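You operate a simulated robot arm through the tools that you are given. There is no shell and no other tool.

Carry out the task below with a simulated robot arm. There is one attempt and no reset: what you move stays moved.

TASK
Put things in order on the top of the fitter's bench. At the end: the orange guide bracket stands where the grey guide bracket stood; the grey guide bracket stands where the blue guide bracket stood; the bright guide pin is on the finished parts tray; the blue guide bracket stands on top of the tawrinas job card; whatever was shut is shut again. Leave all else as you found it, and nothing knocked over.

It is judged by the outcome, as a careful person would: the job done as asked, and still so three seconds after it is handed in. It fails if anything else is knocked over, pushed out of place, dropped, spilled or broken.

THE ROBOT
A 7-joint arm with a two-finger parallel gripper, fixed in place. Base frame: the origin is at the foot of the arm, x ahead of it, y to its left, z up; the work surface is at about z = 860. Units: mm, degrees, N and s.
With the tool pointing down near the work surface it reaches from about 300 to 700 mm from the base axis. Its first joint turns from -66.0 to 66.0 degrees. Payload 1.57 kg.
The tool frame sits at the grasp point between the pads (the TCP): z along the fingers, y along the line on which they close. The tips reach 30 mm beyond it. The gripper opens to 110 mm. The fingers are 24 mm wide and 12 mm thick; the gripper's body (48 by 112 mm) begins 78 mm behind the TCP.
Orientation is that of the tool frame in the base frame, as [roll, pitch, yaw] about the fixed x, y, z axes, in that order (R = Rz(yaw) Ry(pitch) Rx(roll)). With the fingers straight down and closing along the base's y, the tool's x points along the base's -x, its y along +y and its z along -z.

THE INTERFACE
- The arm moves only by the tool drive_tool. Its argument "commands" is one flat list of numbers, 6 for each row, row after row: the shift along the base's x, y, z in mm, then the turn, a rotation vector about the base's x, y, z in degrees. In form: [tx, ty, tz, ax, ay, az, tx, ty, tz, ax, ay, az, ...]. A call has 1 to 20 rows; each row is the pose to reach, as a shift and turn from the pose commanded when the call began. "jaw" is the opening, from 0 (shut) to 1 (fully open), set as the call begins (left out, the last holds). A row lasts 0.2 s, in which the tool goes at most 50 mm and 8.6 degrees; a call with a longer step from one row to the next is refused whole, and so is a gripper value outside its range. A pose out of reach is approached as far as the arm can. The call stops where the force on the tool passes 40 N (or 10 N more than at its start, if that is more) or the arm is blocked; 0.2 s more then pass. Each finger travels about 108 mm/s and halts on what it meets, pressing with about 30 N; the grip force reading is that of the motor and also rises with nothing between the fingers. The clock runs only during rows and for 0.2 s after the last one: add rows that repeat a pose to give the fingers time. It gives the time, the measured TCP pose, the force on the tool (base axes), the opening and the grip force at its end, in the units of the frame above (readings bear some noise), with the torque about the TCP (base axes, N m) and any sound that the robot's microphone picked up.
- Cameras (640 x 400 px; columns grow to the right, rows downward): "scene" is fixed at [160.7, -391.4, 1403.7]; the picture's right is [0.81, -0.59, 0.00], its down [-0.34, -0.47, -0.81] and it looks along [0.48, 0.66, -0.58] (base axes); focal length 310 px, centre (320, 200). "wrist" rides on the gripper at [70, 16, -141] in the tool frame; the picture's right is [-0.23, 0.97, 0.00], its down [-0.86, -0.20, -0.48] and it looks along [-0.47, -0.11, 0.88] (tool axes); focal length 222 px, centre (320, 200). There is no depth. A picture from a camera that has moved, and an enlarged one, comes with that camera's place and axes in the base frame and with its lens.
- camera(camera): a new picture of that camera. It takes no simulated time.
- zoom(camera, box): a new picture of the part [left, top, right, bottom] of that camera's present view, enlarged. It takes no simulated time.
- job_done(): hands the job in; it is judged then, once.

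Nothing tells you positions but the pictures and the camera data. Unless the task says otherwise, let go and move clear before handing in.

The tools are called after ">>>" by a JSON object that holds its "name" and its "arguments". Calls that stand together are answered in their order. drive_tool: Moves the arm, as the interface text tells. Its arguments: {"type":"object","properties":{"commands":{"type":"array"},"jaw":{"type":"number"}},"required":["commands"]} The other tools are called the same way: camera (camera) takes a picture; zoom (camera, box) takes an enlarged picture of a part of a camera's view; job_done () hands the job in.

At the start:

```text
t: 0.0
ee_pos: [370.5, 75.5, 1174.5]
tcp_rot: [-180.0, 0.0, -180.0]
wrist_force: [-0.1, 0.2, -0.4]
moment: [0.0, 0.0, -0.02]
finger_gap: 110.0
grip_force: 0.0
```

scene: 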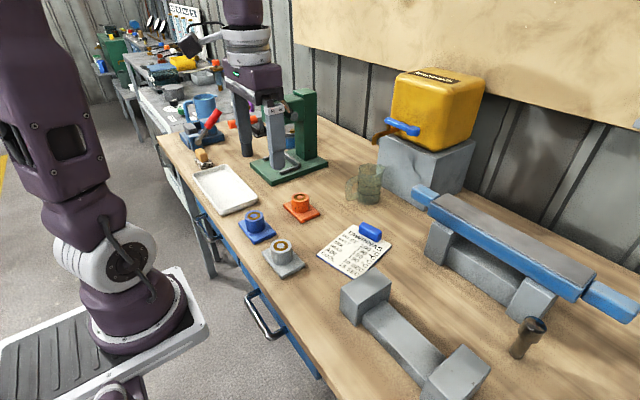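
wrist: 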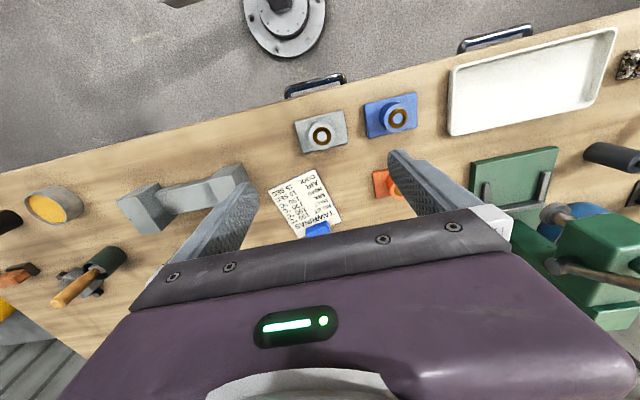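

I see a bench with grey, blue and orange brackets, a tray, a job card with a blue item on it, a green press, a yellow box and other things. I'll look closer before moving.

>>> {"name": "zoom", "arguments": {"camera": "scene", "box": [180, 140, 340, 240]}}

>>> {"name": "zoom", "arguments": {"camera": "scene", "box": [220, 190, 420, 315]}}

>>> {"name": "zoom", "arguments": {"camera": "scene", "box": [340, 50, 500, 150]}}

>>> {"name": "zoom", "arguments": {"camera": "wrist", "box": [240, 60, 440, 250]}}

>>> {"name": "zoom", "arguments": {"camera": "scene", "box": [320, 150, 480, 250]}}

>>> {"name": "zoom", "arguments": {"camera": "scene", "box": [160, 70, 320, 170]}}

>>> {"name": "zoom", "arguments": {"camera": "scene", "box": [400, 170, 640, 400]}}

```text
4.00 times, centred on (260, 190) of scene
camera zoom: at [160.7, -391.4, 1403.7], right [0.81, -0.59, 0.0], down [-0.34, -0.47, -0.81], along [0.48, 0.66, -0.58], focal length 1241 px, centre (560, 240)
```

zoom: 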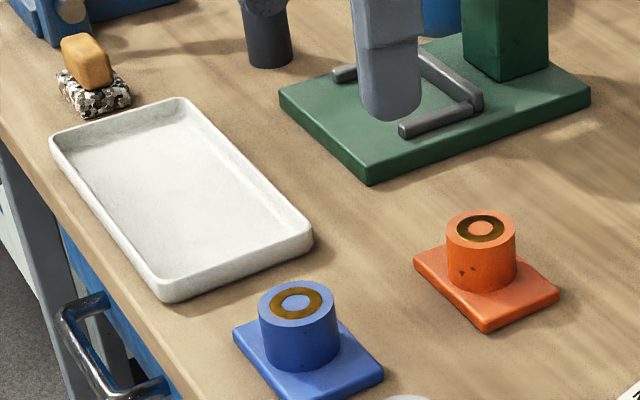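

```text
3.20 times, centred on (320, 252) of scene
camera zoom: at [160.7, -391.4, 1403.7], right [0.81, -0.59, 0.0], down [-0.34, -0.47, -0.81], along [0.48, 0.66, -0.58], focal length 993 px, centre (320, 32)
```

zoom: 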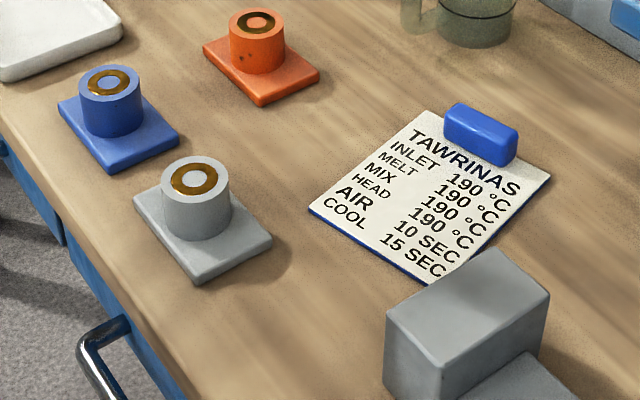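

```text
4.00 times, centred on (420, 100) of scene
camera zoom: at [160.7, -391.4, 1403.7], right [0.81, -0.59, 0.0], down [-0.34, -0.47, -0.81], along [0.48, 0.66, -0.58], focal length 1241 px, centre (-80, 600)
```

zoom: 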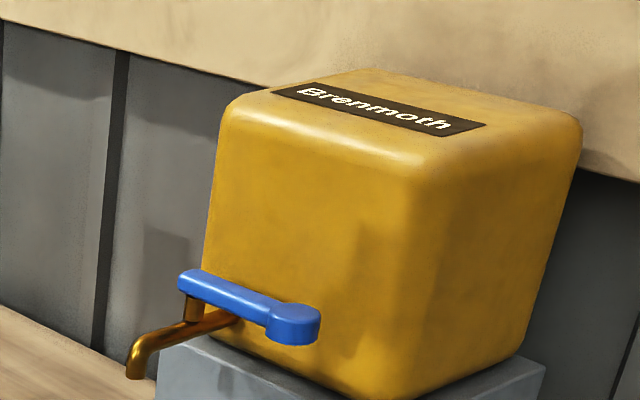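

```text
2.11 times, centred on (340, 155) of wrist
camera zoom: at [300.8, 92.3, 1316.8], right [0.23, 0.97, 0.0], down [0.86, -0.2, 0.48], along [0.47, -0.11, -0.88], focal length 468 px, centre (278, 295)
```

zoom: 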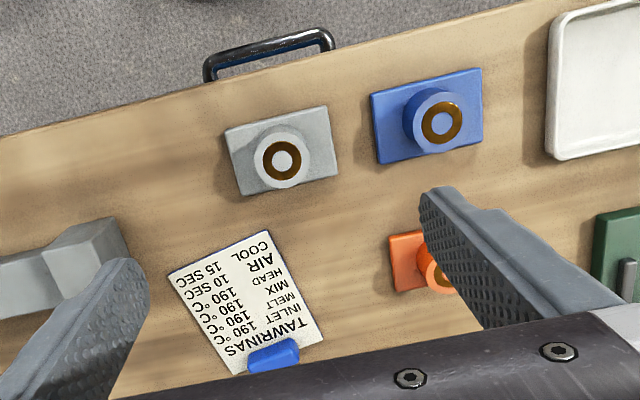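

```text
4.00 times, centred on (400, 200) of scene
camera zoom: at [160.7, -391.4, 1403.7], right [0.81, -0.59, 0.0], down [-0.34, -0.47, -0.81], along [0.48, 0.66, -0.58], focal length 1241 px, centre (0, 200)
```

zoom: 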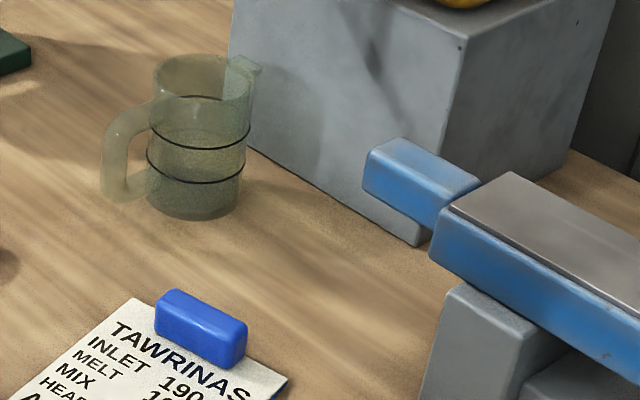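

```text
4.00 times, centred on (240, 120) of scene
camera zoom: at [160.7, -391.4, 1403.7], right [0.81, -0.59, 0.0], down [-0.34, -0.47, -0.81], along [0.48, 0.66, -0.58], focal length 1241 px, centre (640, 520)
```

zoom: 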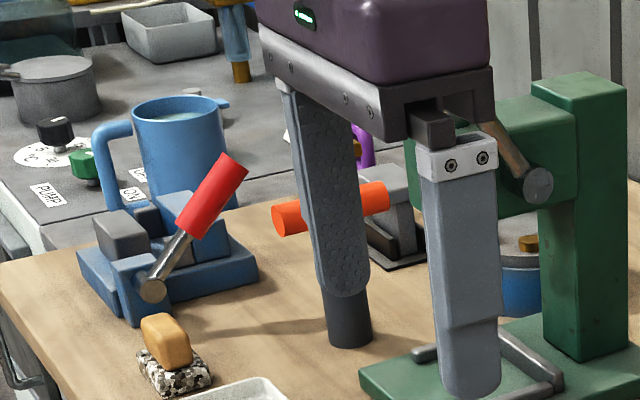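

```text
1.74 times, centred on (520, 285) of scene
camera zoom: at [160.7, -391.4, 1403.7], right [0.81, -0.59, 0.0], down [-0.34, -0.47, -0.81], along [0.48, 0.66, -0.58], focal length 540 px, centre (-28, 52)
```

zoom: 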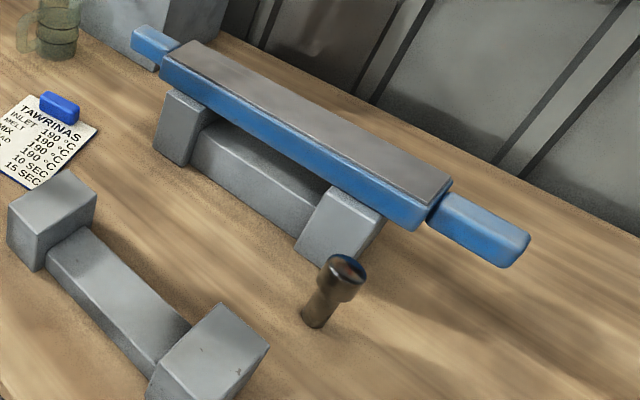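

The bright pin isn't obvious yet; it may be in a drawer or elsewhere out of view. I'll inspect the rest of both views.

>>> {"name": "zoom", "arguments": {"camera": "wrist", "box": [0, 150, 240, 350]}}

>>> {"name": "zoom", "arguments": {"camera": "wrist", "box": [440, 10, 640, 160]}}

>>> {"name": "zoom", "arguments": {"camera": "wrist", "box": [460, 120, 640, 340]}}

>>> {"name": "zoom", "arguments": {"camera": "scene", "box": [160, 200, 340, 400]}}

>>> {"name": "zoom", "arguments": {"camera": "scene", "box": [80, 0, 320, 160]}}

```text
2.00 times, centred on (120, 250) of wrist
camera zoom: at [300.8, 92.3, 1316.8], right [0.23, 0.97, 0.0], down [0.86, -0.2, 0.48], along [0.47, -0.11, -0.88], focal length 444 px, centre (720, 100)
```

zoom: 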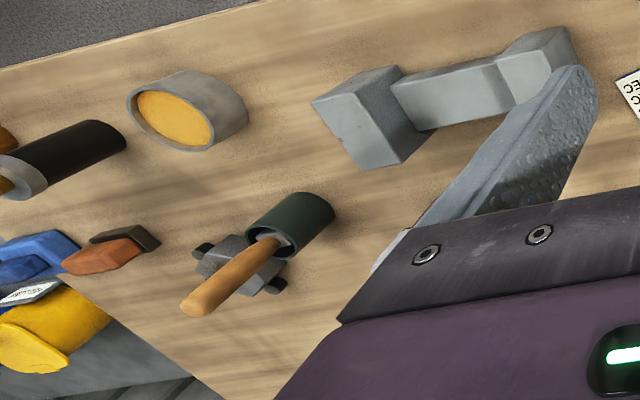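

```text
2.67 times, centred on (540, 85) of wrist
camera zoom: at [300.8, 92.3, 1316.8], right [0.23, 0.97, 0.0], down [0.86, -0.2, 0.48], along [0.47, -0.11, -0.88], focal length 592 px, centre (-267, 507)
```

zoom: 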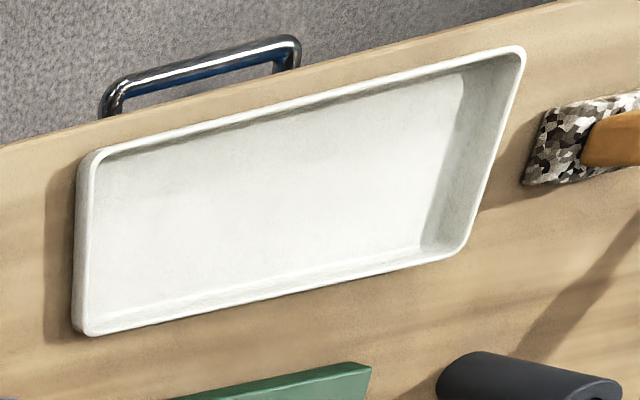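

```text
1.82 times, centred on (550, 230) of wrist
camera zoom: at [300.8, 92.3, 1316.8], right [0.23, 0.97, 0.0], down [0.86, -0.2, 0.48], along [0.47, -0.11, -0.88], focal length 404 px, centre (-98, 146)
```

zoom: 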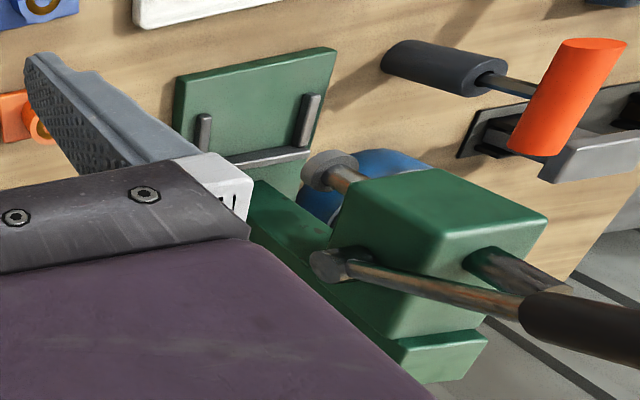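

```text
2.00 times, centred on (250, 300) of scene
camera zoom: at [160.7, -391.4, 1403.7], right [0.81, -0.59, 0.0], down [-0.34, -0.47, -0.81], along [0.48, 0.66, -0.58], focal length 620 px, centre (460, 0)
```

zoom: 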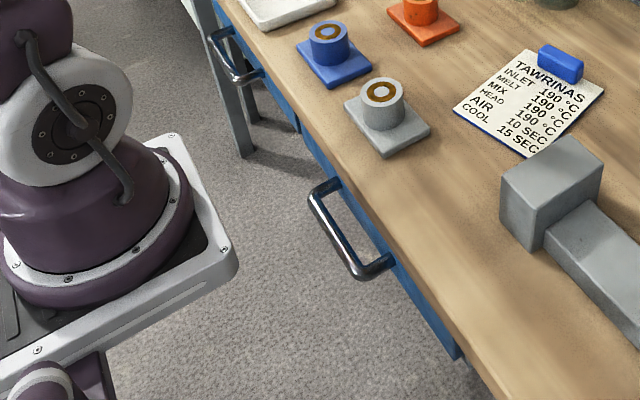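

```text
2.50 times, centred on (200, 80) of scene
camera zoom: at [160.7, -391.4, 1403.7], right [0.81, -0.59, 0.0], down [-0.34, -0.47, -0.81], along [0.48, 0.66, -0.58], focal length 776 px, centre (620, 500)
```

zoom: 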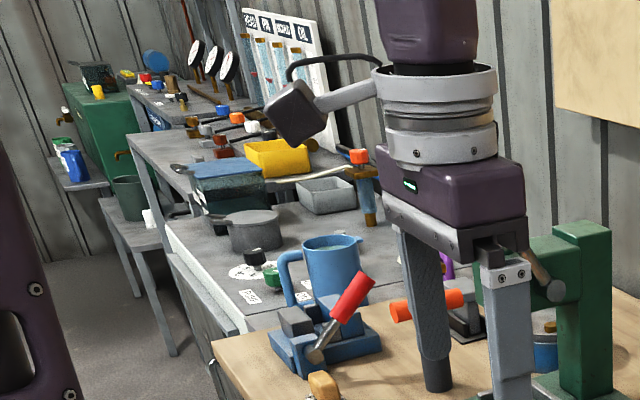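

Two drawers sit under the bench's front edge, and a dark pin-like object stands on the right. I'll move high over the right side to look at it, then check the rest.

>>> {"name": "drive_tool", "arguments": {"commands": [0, -50, 0, 0, 0, 0, 10, -100, 0, 0, 0, 0, 30, -150, 0, 0, 0, 0, 50, -200, 0, 0, 0, 0, 70, -245, 0, 0, 0, 0, 90, -290, 0, 0, 0, 0, 100, -330, 0, 0, 0, 0, 100, -330, 0, 0, 0, 0]}}

>>> {"name": "camera", "arguments": {"camera": "wrist"}}

>>> {"name": "camera", "arguments": {"camera": "scene"}}

```text
refused: row 2 steps farther than a row can; nothing moved
```

```text
taken
camera wrist: at [300.8, 92.3, 1316.8], right [0.23, 0.97, 0.0], down [0.86, -0.2, 0.48], along [0.47, -0.11, -0.88], focal length 222 px, centre (320, 200)
```

wrist: 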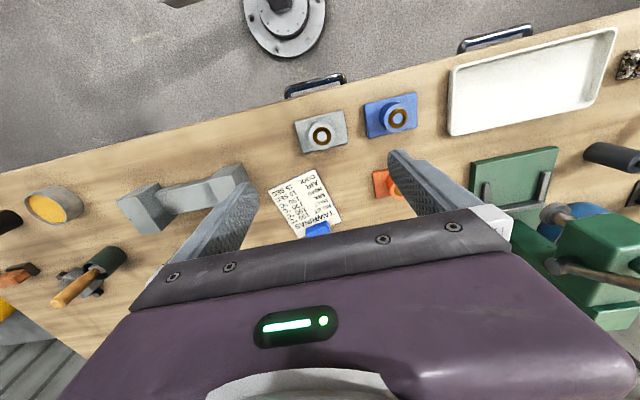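

```text
taken
```

scene: 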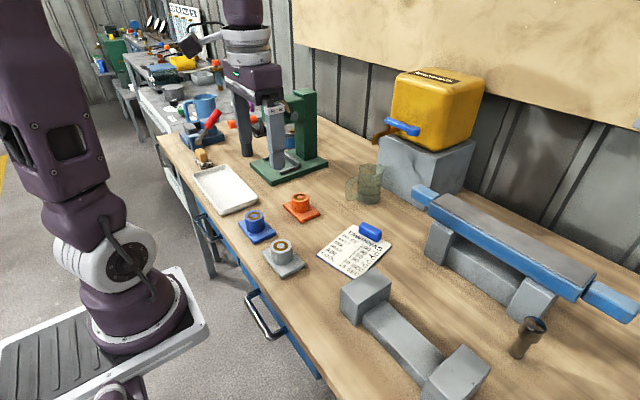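

One row was a little too long, so I'll send the same move with shorter steps.

>>> {"name": "drive_tool", "arguments": {"commands": [0, -40, 0, 0, 0, 0, 10, -80, 0, 0, 0, 0, 22, -120, 0, 0, 0, 0, 35, -160, 0, 0, 0, 0, 50, -200, 0, 0, 0, 0, 65, -240, 0, 0, 0, 0, 80, -280, 0, 0, 0, 0, 90, -320, 0, 0, 0, 0, 100, -340, 0, 0, 0, 0]}}

>>> {"name": "camera", "arguments": {"camera": "wrist"}}

>>> {"name": "camera", "arguments": {"camera": "scene"}}

```text
t: 2.0
ee_pos: [469.6, -265.0, 1173.9]
tcp_rot: [180.0, 0.0, -180.0]
wrist_force: [0.3, -0.5, -0.6]
moment: [0.01, 0.01, 0.02]
finger_gap: 110.1
grip_force: 0.0
```

```text
taken
camera wrist: at [400.4, -249.1, 1316.1], right [0.23, 0.97, 0.0], down [0.86, -0.2, 0.48], along [0.47, -0.11, -0.88], focal length 222 px, centre (320, 200)
```

wrist: 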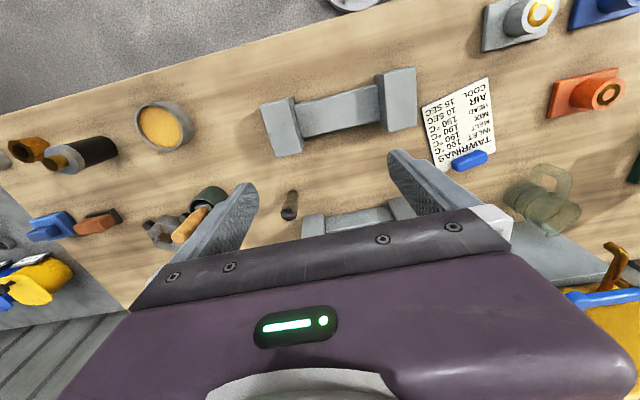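

```text
taken
```

scene: 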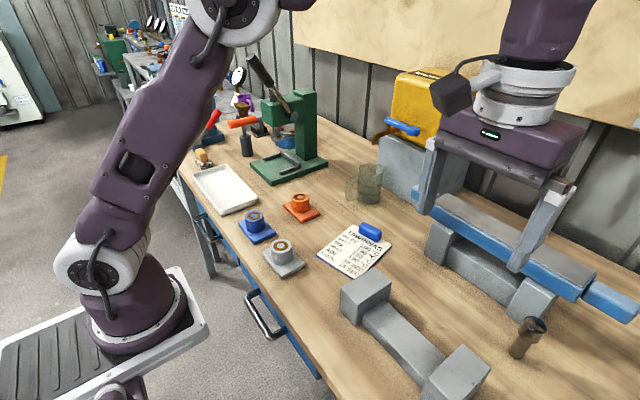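

>>> {"name": "zoom", "arguments": {"camera": "wrist", "box": [240, 150, 400, 250]}}

>>> {"name": "zoom", "arguments": {"camera": "scene", "box": [200, 60, 340, 160]}}

>>> {"name": "zoom", "arguments": {"camera": "wrist", "box": [0, 90, 240, 310]}}

>>> {"name": "zoom", "arguments": {"camera": "scene", "box": [490, 300, 570, 370]}}

```text
4.00 times, centred on (320, 200) of wrist
camera zoom: at [400.4, -249.1, 1316.1], right [0.23, 0.97, 0.0], down [0.86, -0.2, 0.48], along [0.47, -0.11, -0.88], focal length 888 px, centre (320, 200)
```

zoom: 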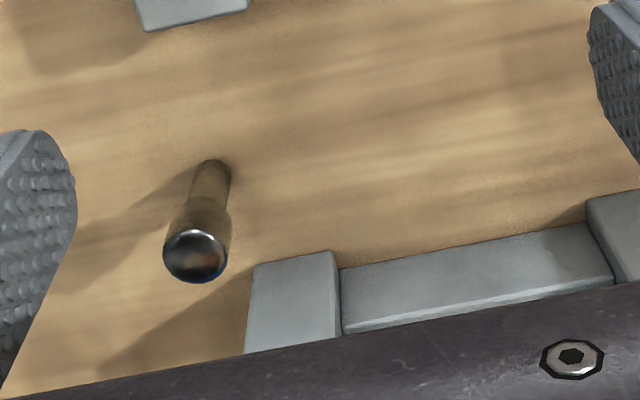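

```text
4.00 times, centred on (270, 110) of scene
camera zoom: at [160.7, -391.4, 1403.7], right [0.81, -0.59, 0.0], down [-0.34, -0.47, -0.81], along [0.48, 0.66, -0.58], focal length 1241 px, centre (520, 560)
```

zoom: 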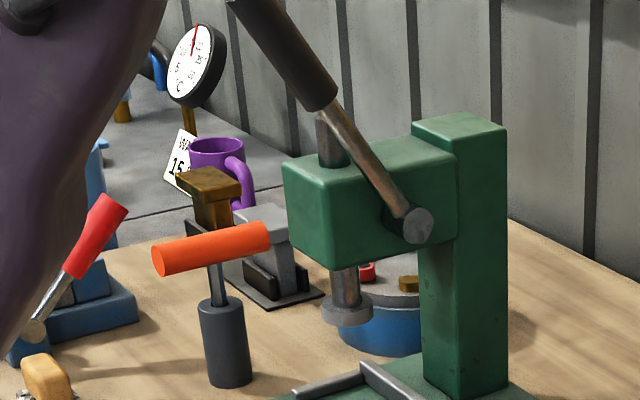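

```text
1.82 times, centred on (120, 200) of wrist
camera zoom: at [400.4, -249.1, 1316.1], right [0.23, 0.97, 0.0], down [0.86, -0.2, 0.48], along [0.47, -0.11, -0.88], focal length 404 px, centre (684, 200)
```

zoom: 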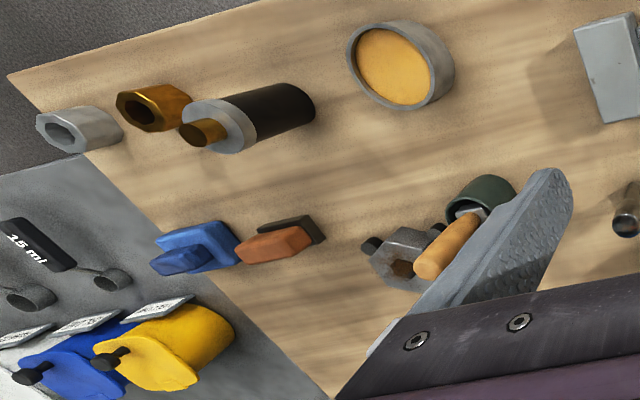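

```text
5.71 times, centred on (530, 335) of scene
camera zoom: at [160.7, -391.4, 1403.7], right [0.81, -0.59, 0.0], down [-0.34, -0.47, -0.81], along [0.48, 0.66, -0.58], focal length 1773 px, centre (-880, -571)
```

zoom: 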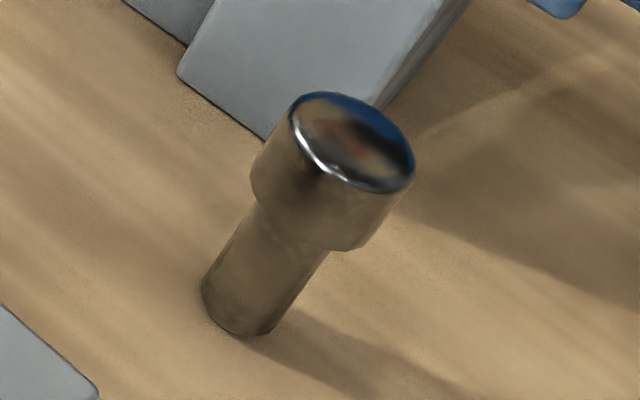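

The standing chrome-topped pin at about (610, -361) is the bright guide pin. The bench is square to the base axes. I estimate grey at about (390, 75), blue at about (390, 206), orange at about (527, 202), and the card centred near (552, 0). I'll go back over the brackets for a better look.

>>> {"name": "drive_tool", "arguments": {"commands": [0, 45, 0, 0, 0, 0, -5, 90, 0, 0, 0, 0, -10, 135, 0, 0, 0, 0, -15, 180, 0, 0, 0, 0, -20, 225, 0, 0, 0, 0, -25, 270, 0, 0, 0, 0, -30, 315, 0, 0, 0, 0, -30, 360, 0, 0, 0, 0, -30, 375, 0, 0, 0, 0, -30, 375, 0, 0, 0, 0], "jaw": 1}}

>>> {"name": "camera", "arguments": {"camera": "wrist"}}

>>> {"name": "zoom", "arguments": {"camera": "wrist", "box": [240, 60, 440, 185]}}

```text
t: 4.2
ee_pos: [440.2, 112.2, 1172.9]
tcp_rot: [-179.9, -0.1, 180.0]
wrist_force: [0.9, 0.1, -0.1]
moment: [0.01, 0.0, -0.03]
finger_gap: 110.0
grip_force: 0.1
```

```text
taken
camera wrist: at [370.8, 127.8, 1315.9], right [0.23, 0.97, 0.0], down [0.86, -0.2, 0.48], along [0.47, -0.11, -0.88], focal length 222 px, centre (320, 200)
```

wrist: 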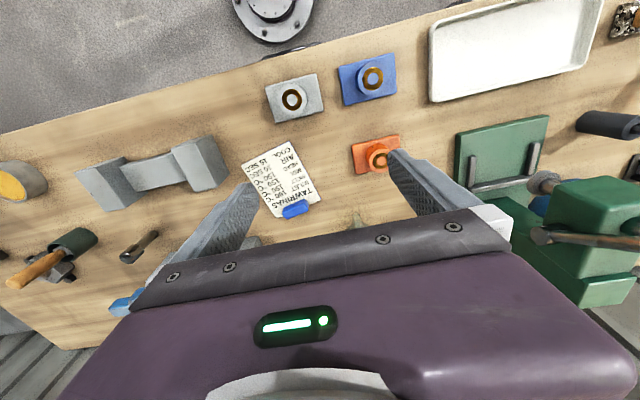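

```text
3.20 times, centred on (340, 122) of wrist
camera zoom: at [370.8, 127.8, 1315.9], right [0.23, 0.97, 0.0], down [0.86, -0.2, 0.48], along [0.47, -0.11, -0.88], focal length 711 px, centre (256, 448)
```

zoom: 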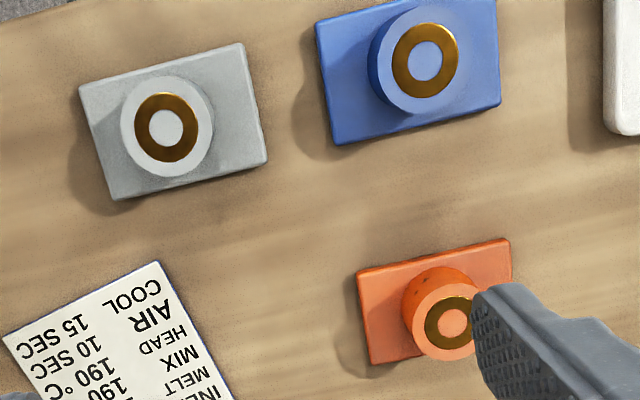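

Blue bracket's boss is at about (392, 208), roughly 49 mm across with its top near z = 918. I'll hover over it and check alignment.

>>> {"name": "drive_tool", "arguments": {"commands": [-20, 35, -20, 0, 0, 0, -40, 70, -50, 0, 0, 0, -48, 96, -90, 0, 0, 0, -48, 96, -135, 0, 0, 0, -48, 96, -175, 0, 0, 0, -48, 96, -175, 0, 0, 0], "jaw": 0.7}}

>>> {"name": "camera", "arguments": {"camera": "wrist"}}

>>> {"name": "zoom", "arguments": {"camera": "scene", "box": [200, 160, 360, 260]}}

```text
refused: row 2 steps farther than a row can; nothing moved
```

```text
taken
camera wrist: at [370.8, 127.8, 1315.9], right [0.23, 0.97, 0.0], down [0.86, -0.2, 0.48], along [0.47, -0.11, -0.88], focal length 222 px, centre (320, 200)
```

wrist: 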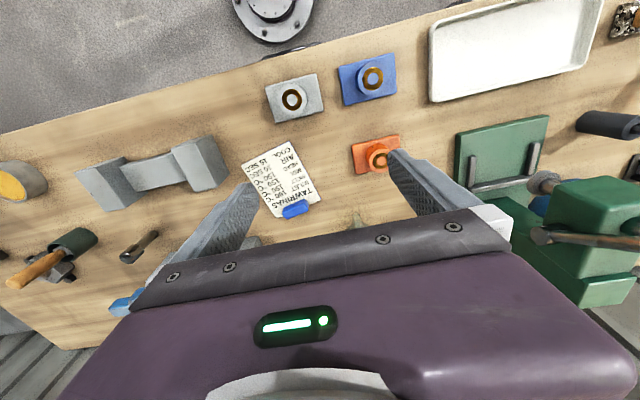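

```text
4.00 times, centred on (280, 210) of scene
camera zoom: at [160.8, -391.4, 1403.7], right [0.81, -0.59, 0.0], down [-0.34, -0.47, -0.81], along [0.48, 0.66, -0.58], focal length 1241 px, centre (480, 160)
```

zoom: 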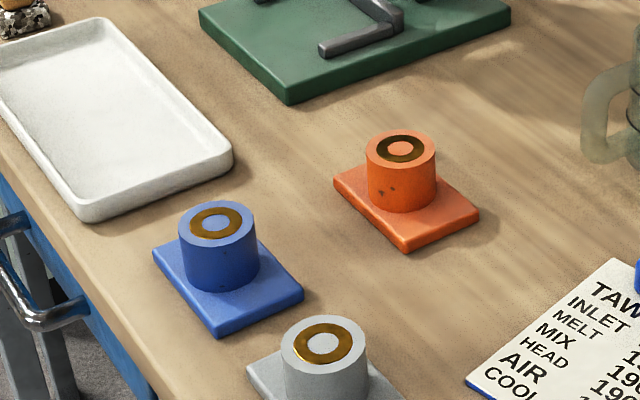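

A step was slightly too long again, so I'm resending it with finer steps.

>>> {"name": "drive_tool", "arguments": {"commands": [-16, 32, -10, 0, 0, 0, -32, 64, -30, 0, 0, 0, -48, 94, -55, 0, 0, 0, -48, 94, -100, 0, 0, 0, -48, 94, -140, 0, 0, 0, -48, 94, -173, 0, 0, 0, -48, 94, -173, 0, 0, 0], "jaw": 0.7}}

>>> {"name": "camera", "arguments": {"camera": "wrist"}}

>>> {"name": "zoom", "arguments": {"camera": "scene", "box": [200, 160, 360, 260]}}

```text
t: 5.8
ee_pos: [392.5, 205.1, 1000.4]
tcp_rot: [180.0, 0.1, -180.0]
wrist_force: [0.0, 0.3, -0.7]
moment: [0.06, 0.04, 0.0]
finger_gap: 77.0
grip_force: 0.0
```

```text
taken
camera wrist: at [322.6, 221.5, 1142.8], right [0.23, 0.97, 0.0], down [0.86, -0.2, 0.48], along [0.47, -0.11, -0.88], focal length 222 px, centre (320, 200)
```

wrist: 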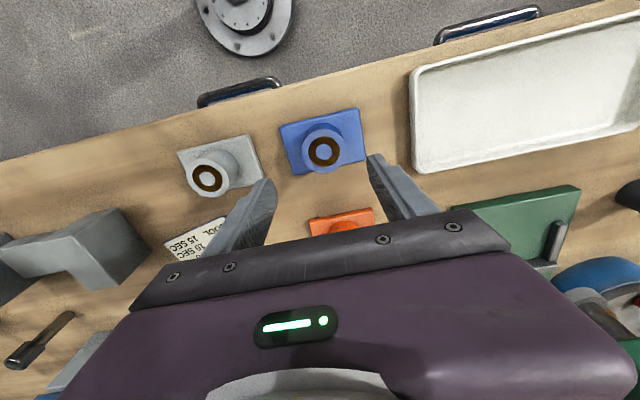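

```text
4.00 times, centred on (280, 210) of scene
camera zoom: at [160.7, -391.4, 1403.7], right [0.81, -0.59, 0.0], down [-0.34, -0.47, -0.81], along [0.48, 0.66, -0.58], focal length 1241 px, centre (480, 160)
```

zoom: 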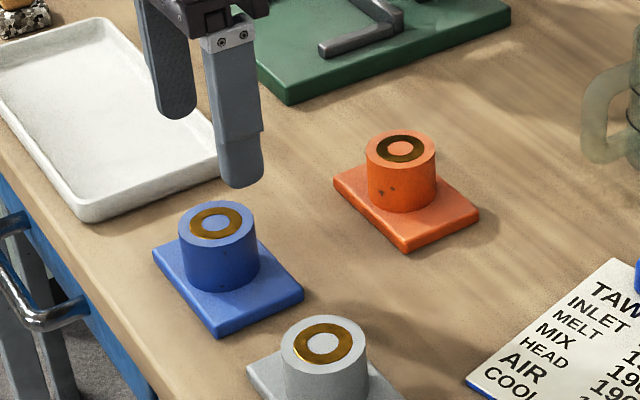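

The boss is nearly centred. I'll nudge to (389, 207) and come lower to check again before straddling it.

>>> {"name": "drive_tool", "arguments": {"commands": [-3, 2, -20, 0, 0, 0, -3, 2, -42, 0, 0, 0, -3, 2, -42, 0, 0, 0]}}

>>> {"name": "zoom", "arguments": {"camera": "wrist", "box": [220, 100, 420, 225]}}

>>> {"name": "zoom", "arguments": {"camera": "scene", "box": [200, 160, 320, 260]}}

```text
t: 6.6
ee_pos: [388.8, 206.8, 958.9]
tcp_rot: [180.0, 0.1, 180.0]
wrist_force: [0.6, 0.6, 0.5]
moment: [0.02, 0.02, -0.01]
finger_gap: 77.0
grip_force: 0.0
```

```text
3.20 times, centred on (320, 162) of wrist
camera zoom: at [320.0, 223.7, 1100.8], right [0.23, 0.97, 0.0], down [0.86, -0.2, 0.48], along [0.47, -0.11, -0.88], focal length 711 px, centre (320, 320)
```

zoom: 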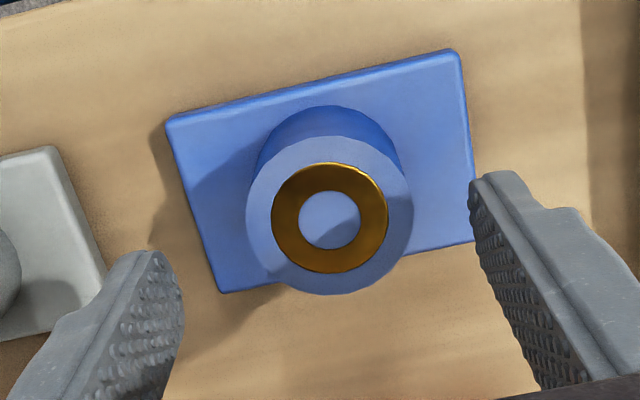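

```text
4.00 times, centred on (260, 210) of scene
camera zoom: at [160.7, -391.4, 1403.7], right [0.81, -0.59, 0.0], down [-0.34, -0.47, -0.81], along [0.48, 0.66, -0.58], focal length 1241 px, centre (560, 160)
```

zoom: 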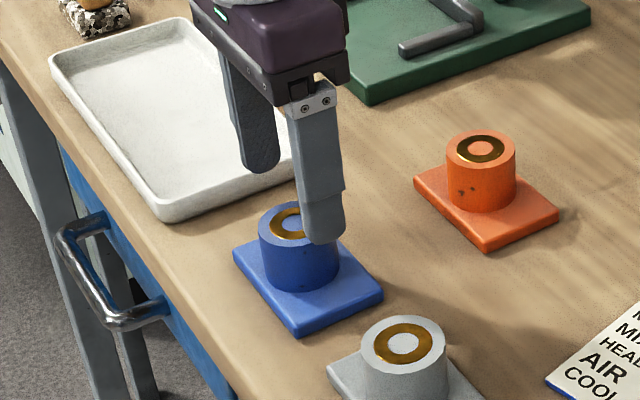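

Boss centre looks about (387, 209). I'll shift there and descend so the tips stop just above the base plate.

>>> {"name": "drive_tool", "arguments": {"commands": [-1.8, 2.2, -10, 0, 0, 0, -1.8, 2.2, -35, 0, 0, 0, -1.8, 2.2, -49, 0, 0, 0, -1.8, 2.2, -49, 0, 0, 0]}}

>>> {"name": "zoom", "arguments": {"camera": "wrist", "box": [220, 100, 420, 225]}}

>>> {"name": "zoom", "arguments": {"camera": "scene", "box": [220, 180, 320, 260]}}

```text
t: 7.6
ee_pos: [387.9, 209.8, 909.5]
tcp_rot: [179.9, 0.0, -180.0]
wrist_force: [0.1, 0.4, 0.5]
moment: [0.01, -0.01, 0.0]
finger_gap: 77.0
grip_force: 0.0
```

```text
3.20 times, centred on (320, 162) of wrist
camera zoom: at [319.3, 226.0, 1052.5], right [0.23, 0.97, 0.0], down [0.86, -0.2, 0.48], along [0.47, -0.11, -0.88], focal length 711 px, centre (320, 320)
```

zoom: 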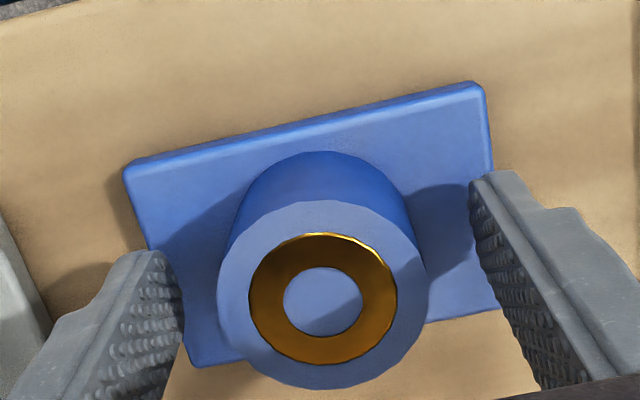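

```text
5.00 times, centred on (270, 220) of scene
camera zoom: at [160.7, -391.4, 1403.7], right [0.81, -0.59, 0.0], down [-0.34, -0.47, -0.81], along [0.48, 0.66, -0.58], focal length 1551 px, centre (570, 100)
```

zoom: 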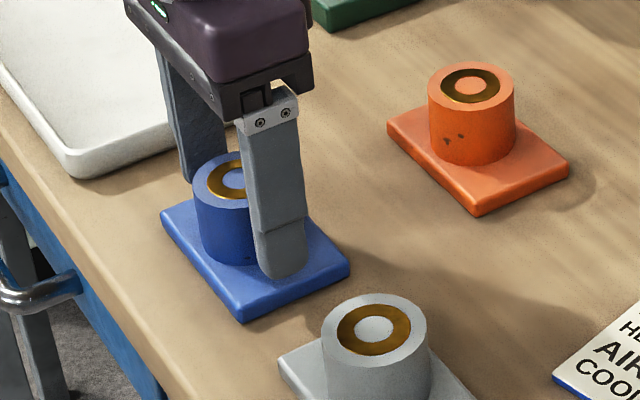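

The fingers straddle the boss evenly. Closing the grip.

>>> {"name": "drive_tool", "arguments": {"commands": [0, 0, 0, 0, 0, 0, 0, 0, 0, 0, 0, 0, 0, 0, 0, 0, 0, 0, 0, 0, 0, 0, 0, 0], "jaw": 0}}

>>> {"name": "zoom", "arguments": {"camera": "wrist", "box": [220, 100, 420, 225]}}

>>> {"name": "zoom", "arguments": {"camera": "scene", "box": [220, 180, 320, 260]}}

```text
t: 8.6
ee_pos: [388.6, 209.3, 910.2]
tcp_rot: [-180.0, 0.0, 180.0]
wrist_force: [-0.6, -0.2, -0.9]
moment: [0.03, 0.0, -0.01]
finger_gap: 46.8
grip_force: 30.1
```

```text
3.20 times, centred on (320, 162) of wrist
camera zoom: at [319.3, 226.0, 1052.7], right [0.23, 0.97, 0.0], down [0.86, -0.2, 0.48], along [0.47, -0.11, -0.88], focal length 711 px, centre (320, 320)
```

zoom: 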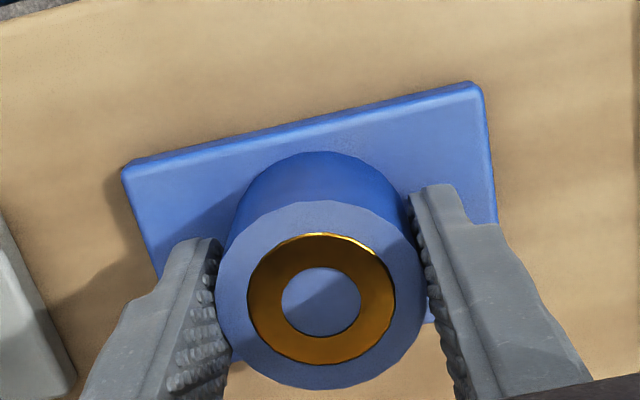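

```text
5.00 times, centred on (270, 220) of scene
camera zoom: at [160.8, -391.4, 1403.7], right [0.81, -0.59, 0.0], down [-0.34, -0.47, -0.81], along [0.48, 0.66, -0.58], focal length 1551 px, centre (570, 100)
```

zoom: 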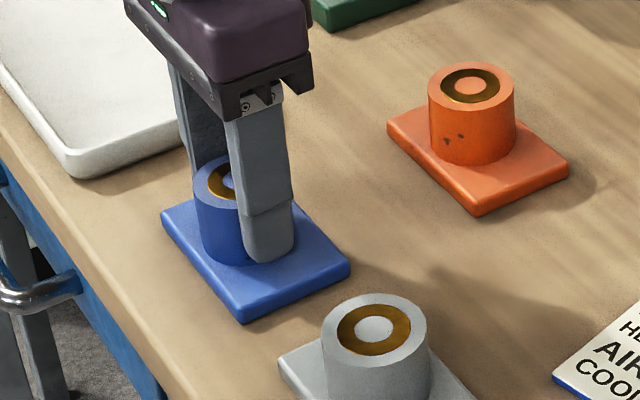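

Gripped at 46.8 mm. I'll lift straight up and carry the blue bracket to the card, clear of the blue block at its head, turning 12° to match the card.

>>> {"name": "drive_tool", "arguments": {"commands": [0, 0, 10, 0, 0, 0, 0, 0, 40, 0, 0, 0, 0, 0, 80, 0, 0, 0, 0, 0, 110, 0, 0, 0, 20, -35, 110, 0, 0, 0, 45, -70, 110, 0, 0, 2, 70, -105, 110, 0, 0, 4, 95, -140, 110, 0, 0, 6, 125, -175, 110, 0, 0, 9, 150, -205, 110, 0, 0, 11, 157.3, -209.4, 110, 0, 0, 12, 157.3, -209.4, 110, 0, 0, 12]}}

>>> {"name": "camera", "arguments": {"camera": "wrist"}}

>>> {"name": "zoom", "arguments": {"camera": "scene", "box": [220, 160, 420, 285]}}

```text
t: 11.2
ee_pos: [544.9, -0.8, 1021.3]
tcp_rot: [180.0, 0.1, -168.0]
wrist_force: [0.2, -0.3, -3.3]
moment: [0.01, 0.02, 0.0]
finger_gap: 47.0
grip_force: 29.6
```

```text
taken
camera wrist: at [472.8, 0.7, 1163.0], right [0.02, 1.0, 0.0], down [0.88, -0.02, 0.48], along [0.48, -0.01, -0.88], focal length 222 px, centre (320, 200)
```

wrist: 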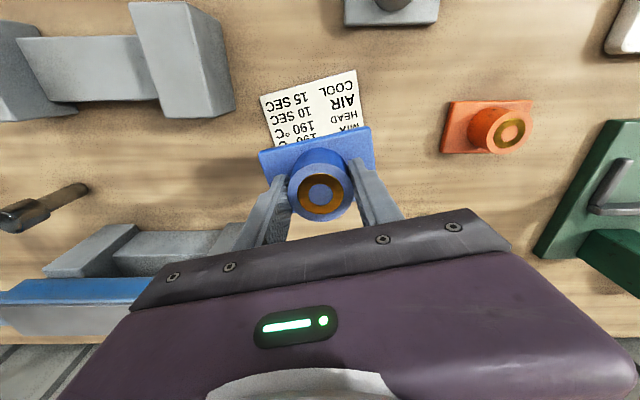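

```text
3.20 times, centred on (320, 222) of scene
camera zoom: at [160.8, -391.4, 1403.7], right [0.81, -0.59, 0.0], down [-0.34, -0.47, -0.81], along [0.48, 0.66, -0.58], focal length 993 px, centre (320, 128)
```

zoom: 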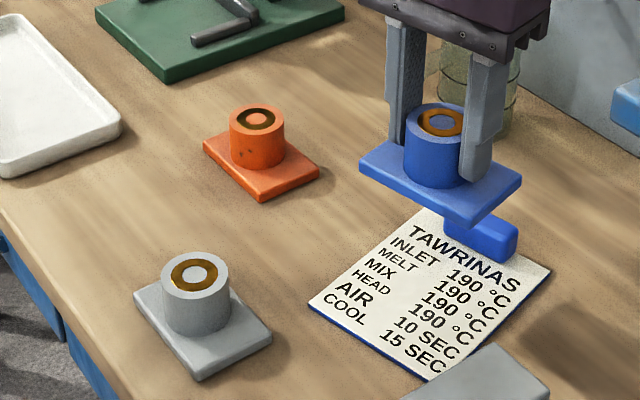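

Bracket is level over the card. Descending to just above it and checking.

>>> {"name": "drive_tool", "arguments": {"commands": [0, 0, -35, 0, 0, 0, 0, 0, -70, 0, 0, 0, 0, 0, -92, 0, 0, 0, 0, 0, -92, 0, 0, 0]}}

>>> {"name": "zoom", "arguments": {"camera": "scene", "box": [300, 190, 420, 290]}}

>>> {"name": "zoom", "arguments": {"camera": "wrist", "box": [220, 50, 420, 250]}}

```text
t: 12.2
ee_pos: [543.1, -0.8, 928.3]
tcp_rot: [-180.0, 0.0, -168.1]
wrist_force: [0.3, -0.4, -2.7]
moment: [0.0, 0.01, 0.0]
finger_gap: 47.1
grip_force: 30.4
```

```text
4.00 times, centred on (360, 240) of scene
camera zoom: at [160.8, -391.4, 1403.7], right [0.81, -0.59, 0.0], down [-0.34, -0.47, -0.81], along [0.48, 0.66, -0.58], focal length 1241 px, centre (160, 40)
```

zoom: 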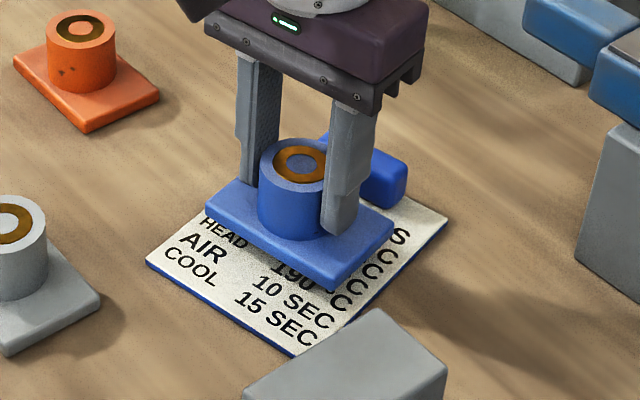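

```text
2.00 times, centred on (320, 150) of wrist
camera zoom: at [472.4, 0.2, 1070.8], right [0.02, 1.0, 0.0], down [0.88, -0.02, 0.48], along [0.48, -0.01, -0.88], focal length 444 px, centre (320, 300)
```

zoom: 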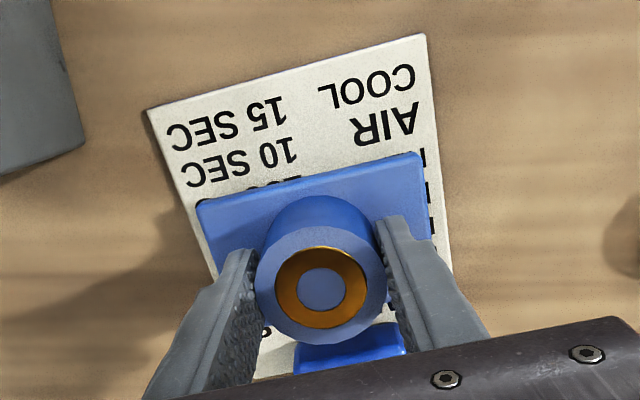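

It's aligned with the card; I'll shift about 10 mm towards the card's free end for clearance from the blue block, then lower gently.

>>> {"name": "drive_tool", "arguments": {"commands": [-5, -1, 0, 0, 0, 0, -9.8, -2.1, 0, 0, 0, 0, -9.8, -2.1, -4, 0, 0, 0, -9.8, -2.1, -7, 0, 0, 0, -9.8, -2.1, -10, 0, 0, 0, -9.8, -2.1, -12, 0, 0, 0, -9.8, -2.1, -13, 0, 0, 0, -9.8, -2.1, -13, 0, 0, 0]}}

>>> {"name": "zoom", "arguments": {"camera": "scene", "box": [300, 190, 420, 290]}}

```text
t: 14.0
ee_pos: [534.4, -3.0, 916.9]
tcp_rot: [179.9, 0.1, -168.0]
wrist_force: [-3.3, -0.2, 13.6]
moment: [0.1, 0.22, 0.01]
finger_gap: 47.2
grip_force: 30.0
```

```text
4.00 times, centred on (360, 240) of scene
camera zoom: at [160.4, -391.4, 1403.7], right [0.81, -0.59, 0.0], down [-0.34, -0.47, -0.81], along [0.48, 0.66, -0.58], focal length 1241 px, centre (160, 40)
```

zoom: 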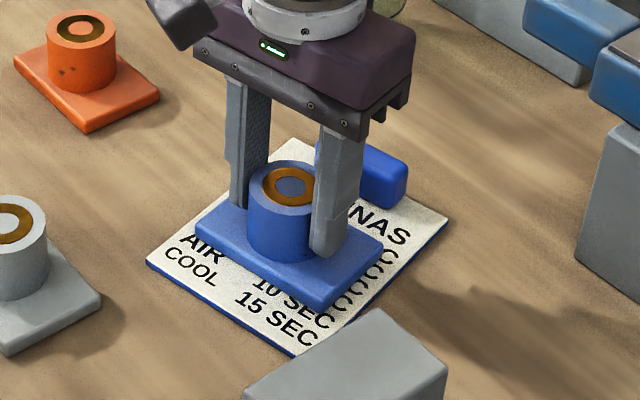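

The bracket is resting on the card. I'll ease the pressure, open, and rise clear.

>>> {"name": "drive_tool", "arguments": {"commands": [0, 0, 1.2, 0, 0, 0, 0, 0, 1.2, 0, 0, 0]}}

>>> {"name": "drive_tool", "arguments": {"commands": [0, 0, 0, 0, 0, 0, 0, 0, 0, 0, 0, 0, 0, 0, 0, 0, 0, 0], "jaw": 0.7}}

>>> {"name": "drive_tool", "arguments": {"commands": [0, 0, 15, 0, 0, 0, 0, 0, 50, 0, 0, 0, 0, 0, 95, 0, 0, 0, 0, 0, 108.3, 0, 0, 0, 0, 0, 108.3, 0, 0, 0]}}

>>> {"name": "zoom", "arguments": {"camera": "scene", "box": [240, 160, 440, 290]}}

```text
t: 14.6
ee_pos: [535.6, -1.4, 917.2]
tcp_rot: [179.9, 0.0, -168.0]
wrist_force: [2.3, -1.1, 2.5]
moment: [-0.02, -0.12, -0.02]
finger_gap: 47.0
grip_force: 29.7
```

```text
t: 15.4
ee_pos: [534.3, -1.1, 916.4]
tcp_rot: [-180.0, 0.1, -168.1]
wrist_force: [0.4, 0.1, 0.4]
moment: [0.0, 0.0, 0.06]
finger_gap: 77.0
grip_force: 0.0
```

```text
t: 16.6
ee_pos: [535.9, -2.1, 1026.4]
tcp_rot: [-179.9, -0.1, -168.0]
wrist_force: [-0.1, -0.1, 0.3]
moment: [-0.02, 0.02, 0.0]
finger_gap: 77.1
grip_force: 0.0
```

```text
3.08 times, centred on (340, 225) of scene
camera zoom: at [160.7, -391.4, 1403.7], right [0.81, -0.59, 0.0], down [-0.34, -0.47, -0.81], along [0.48, 0.66, -0.58], focal length 955 px, centre (258, 123)
```

zoom: 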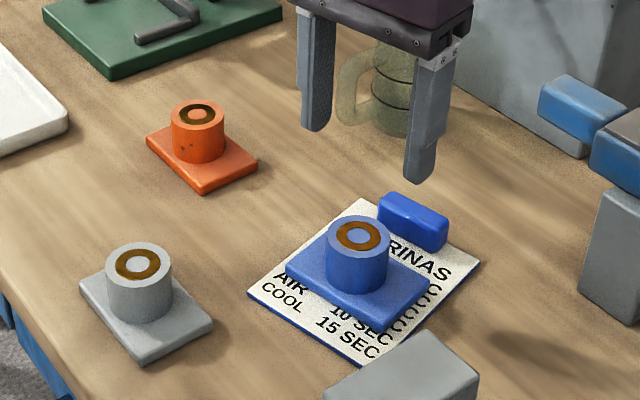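

Blue stands on the card. Next, the grey bracket at about (387, 76): I'll move over it with the tool squared up again.

>>> {"name": "drive_tool", "arguments": {"commands": [-35, 20, 0, 0, 0, -2, -75, 40, 0, 0, 0, -5, -112, 60, 0, 0, 0, -8, -148.7, 78.8, 0, 0, 0, -12, -148.7, 78.8, -30, 0, 0, -12, -148.7, 78.8, -65.5, 0, 0, -12, -148.7, 78.8, -65.5, 0, 0, -12]}}

>>> {"name": "zoom", "arguments": {"camera": "wrist", "box": [220, 100, 420, 225]}}

>>> {"name": "zoom", "arguments": {"camera": "scene", "box": [220, 190, 340, 290]}}

```text
t: 18.2
ee_pos: [387.0, 75.7, 959.5]
tcp_rot: [180.0, 0.0, -180.0]
wrist_force: [0.9, -0.4, -0.7]
moment: [-0.01, -0.01, -0.05]
finger_gap: 77.1
grip_force: 0.1
```

```text
3.20 times, centred on (320, 162) of wrist
camera zoom: at [317.9, 92.2, 1101.1], right [0.23, 0.97, 0.0], down [0.85, -0.2, 0.48], along [0.47, -0.11, -0.88], focal length 711 px, centre (320, 320)
```

zoom: 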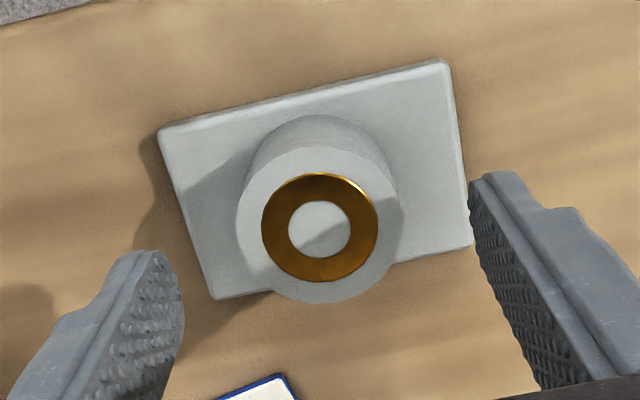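

```text
4.00 times, centred on (280, 240) of scene
camera zoom: at [160.7, -391.4, 1403.7], right [0.81, -0.59, 0.0], down [-0.34, -0.47, -0.81], along [0.48, 0.66, -0.58], focal length 1241 px, centre (480, 40)
```

zoom: 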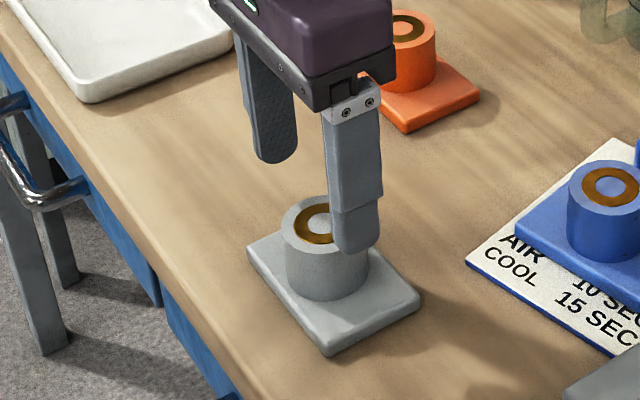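

Grey is centred to about a millimetre. Descend and grip it the same way.

>>> {"name": "drive_tool", "arguments": {"commands": [0.6, -1.2, -10, 0, 0, 0, 0.6, -1.2, -35, 0, 0, 0, 0.6, -1.2, -49, 0, 0, 0, 0.6, -1.2, -49, 0, 0, 0]}}

>>> {"name": "zoom", "arguments": {"camera": "wrist", "box": [220, 100, 420, 225]}}

```text
t: 19.2
ee_pos: [386.0, 75.4, 909.2]
tcp_rot: [-180.0, 0.0, -180.0]
wrist_force: [-0.2, -0.4, 0.0]
moment: [0.01, 0.0, 0.01]
finger_gap: 76.9
grip_force: 0.0
```

```text
3.20 times, centred on (320, 162) of wrist
camera zoom: at [316.9, 91.9, 1052.5], right [0.23, 0.97, 0.0], down [0.86, -0.2, 0.48], along [0.47, -0.11, -0.88], focal length 711 px, centre (320, 320)
```

zoom: 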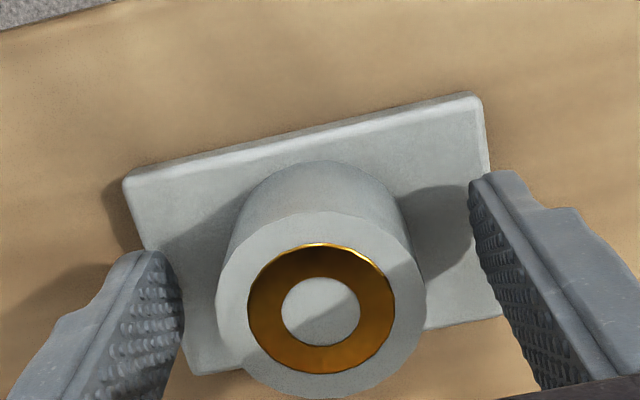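

>>> {"name": "drive_tool", "arguments": {"commands": [1.7, 0, 0, 0, 0, 0, 1.7, 0, 0, 0, 0, 0]}}

>>> {"name": "drive_tool", "arguments": {"commands": [0, 0, 0, 0, 0, 0, 0, 0, 0, 0, 0, 0, 0, 0, 0, 0, 0, 0, 0, 0, 0, 0, 0, 0], "jaw": 0}}

>>> {"name": "zoom", "arguments": {"camera": "wrist", "box": [220, 100, 420, 225]}}

```text
t: 19.8
ee_pos: [388.2, 75.3, 910.9]
tcp_rot: [180.0, -0.1, 180.0]
wrist_force: [0.6, -0.2, -0.9]
moment: [-0.02, 0.02, 0.0]
finger_gap: 77.1
grip_force: 0.1
```

```text
t: 20.8
ee_pos: [388.3, 75.7, 910.7]
tcp_rot: [-180.0, 0.0, 179.9]
wrist_force: [0.6, -2.9, 2.1]
moment: [-0.03, 0.02, -0.01]
finger_gap: 46.9
grip_force: 30.3
```

```text
3.20 times, centred on (320, 162) of wrist
camera zoom: at [318.6, 91.9, 1053.0], right [0.23, 0.97, 0.0], down [0.86, -0.2, 0.48], along [0.47, -0.11, -0.88], focal length 711 px, centre (320, 320)
```

zoom: 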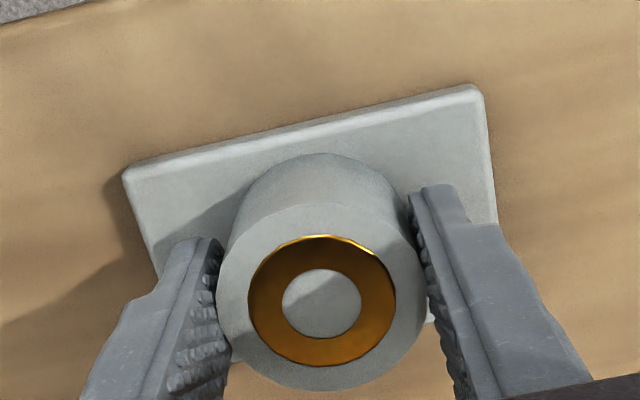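

Gripped. Lift, carry +134 mm in y to the blue bracket's old place, and lower.

>>> {"name": "drive_tool", "arguments": {"commands": [0, 0, 10, 0, 0, 0, 0, 0, 40, 0, 0, 0, 0, 0, 60, 0, 0, 0, 0, 40, 60, 0, 0, 0, -0.5, 85, 60, 0, 0, 0, -1.1, 120, 60, 0, 0, 0, -1.1, 133.9, 60, 0, 0, 0, -1.1, 133.9, 60, 0, 0, 0, -1.1, 133.9, 30, 0, 0, 0, -1.1, 133.9, 10, 0, 0, 0, -1.1, 133.9, 5, 0, 0, 0, -1.1, 133.9, 2, 0, 0, 0, -1.1, 133.9, 0.5, 0, 0, 0, -1.1, 133.9, 0.5, 0, 0, 0]}}

>>> {"name": "zoom", "arguments": {"camera": "scene", "box": [220, 180, 320, 260]}}

>>> {"name": "zoom", "arguments": {"camera": "wrist", "box": [220, 100, 420, 225]}}

```text
t: 23.8
ee_pos: [388.1, 208.8, 910.5]
tcp_rot: [180.0, 0.1, 180.0]
wrist_force: [-0.8, 0.3, 6.7]
moment: [-0.4, 0.08, -0.06]
finger_gap: 47.4
grip_force: 29.9
```

```text
5.00 times, centred on (270, 220) of scene
camera zoom: at [160.7, -391.4, 1403.7], right [0.81, -0.59, 0.0], down [-0.34, -0.47, -0.81], along [0.48, 0.66, -0.58], focal length 1551 px, centre (570, 100)
```

zoom: 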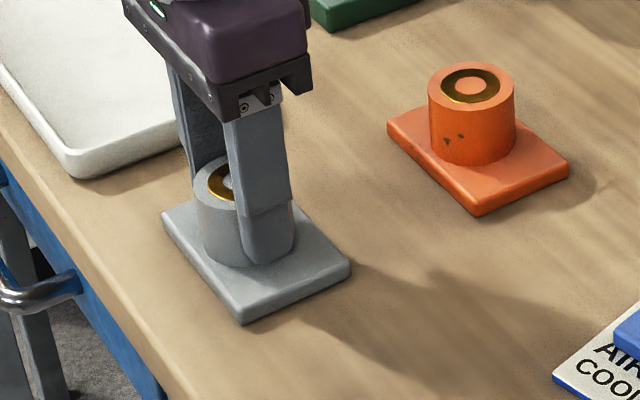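

```text
3.20 times, centred on (320, 162) of wrist
camera zoom: at [318.1, 225.2, 1053.1], right [0.23, 0.97, 0.0], down [0.85, -0.2, 0.48], along [0.47, -0.11, -0.88], focal length 711 px, centre (320, 320)
```

zoom: 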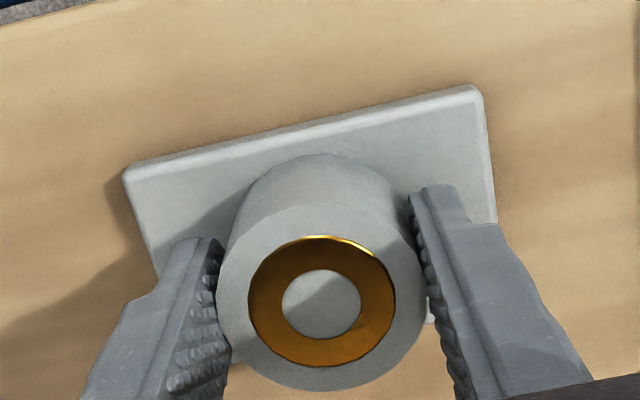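

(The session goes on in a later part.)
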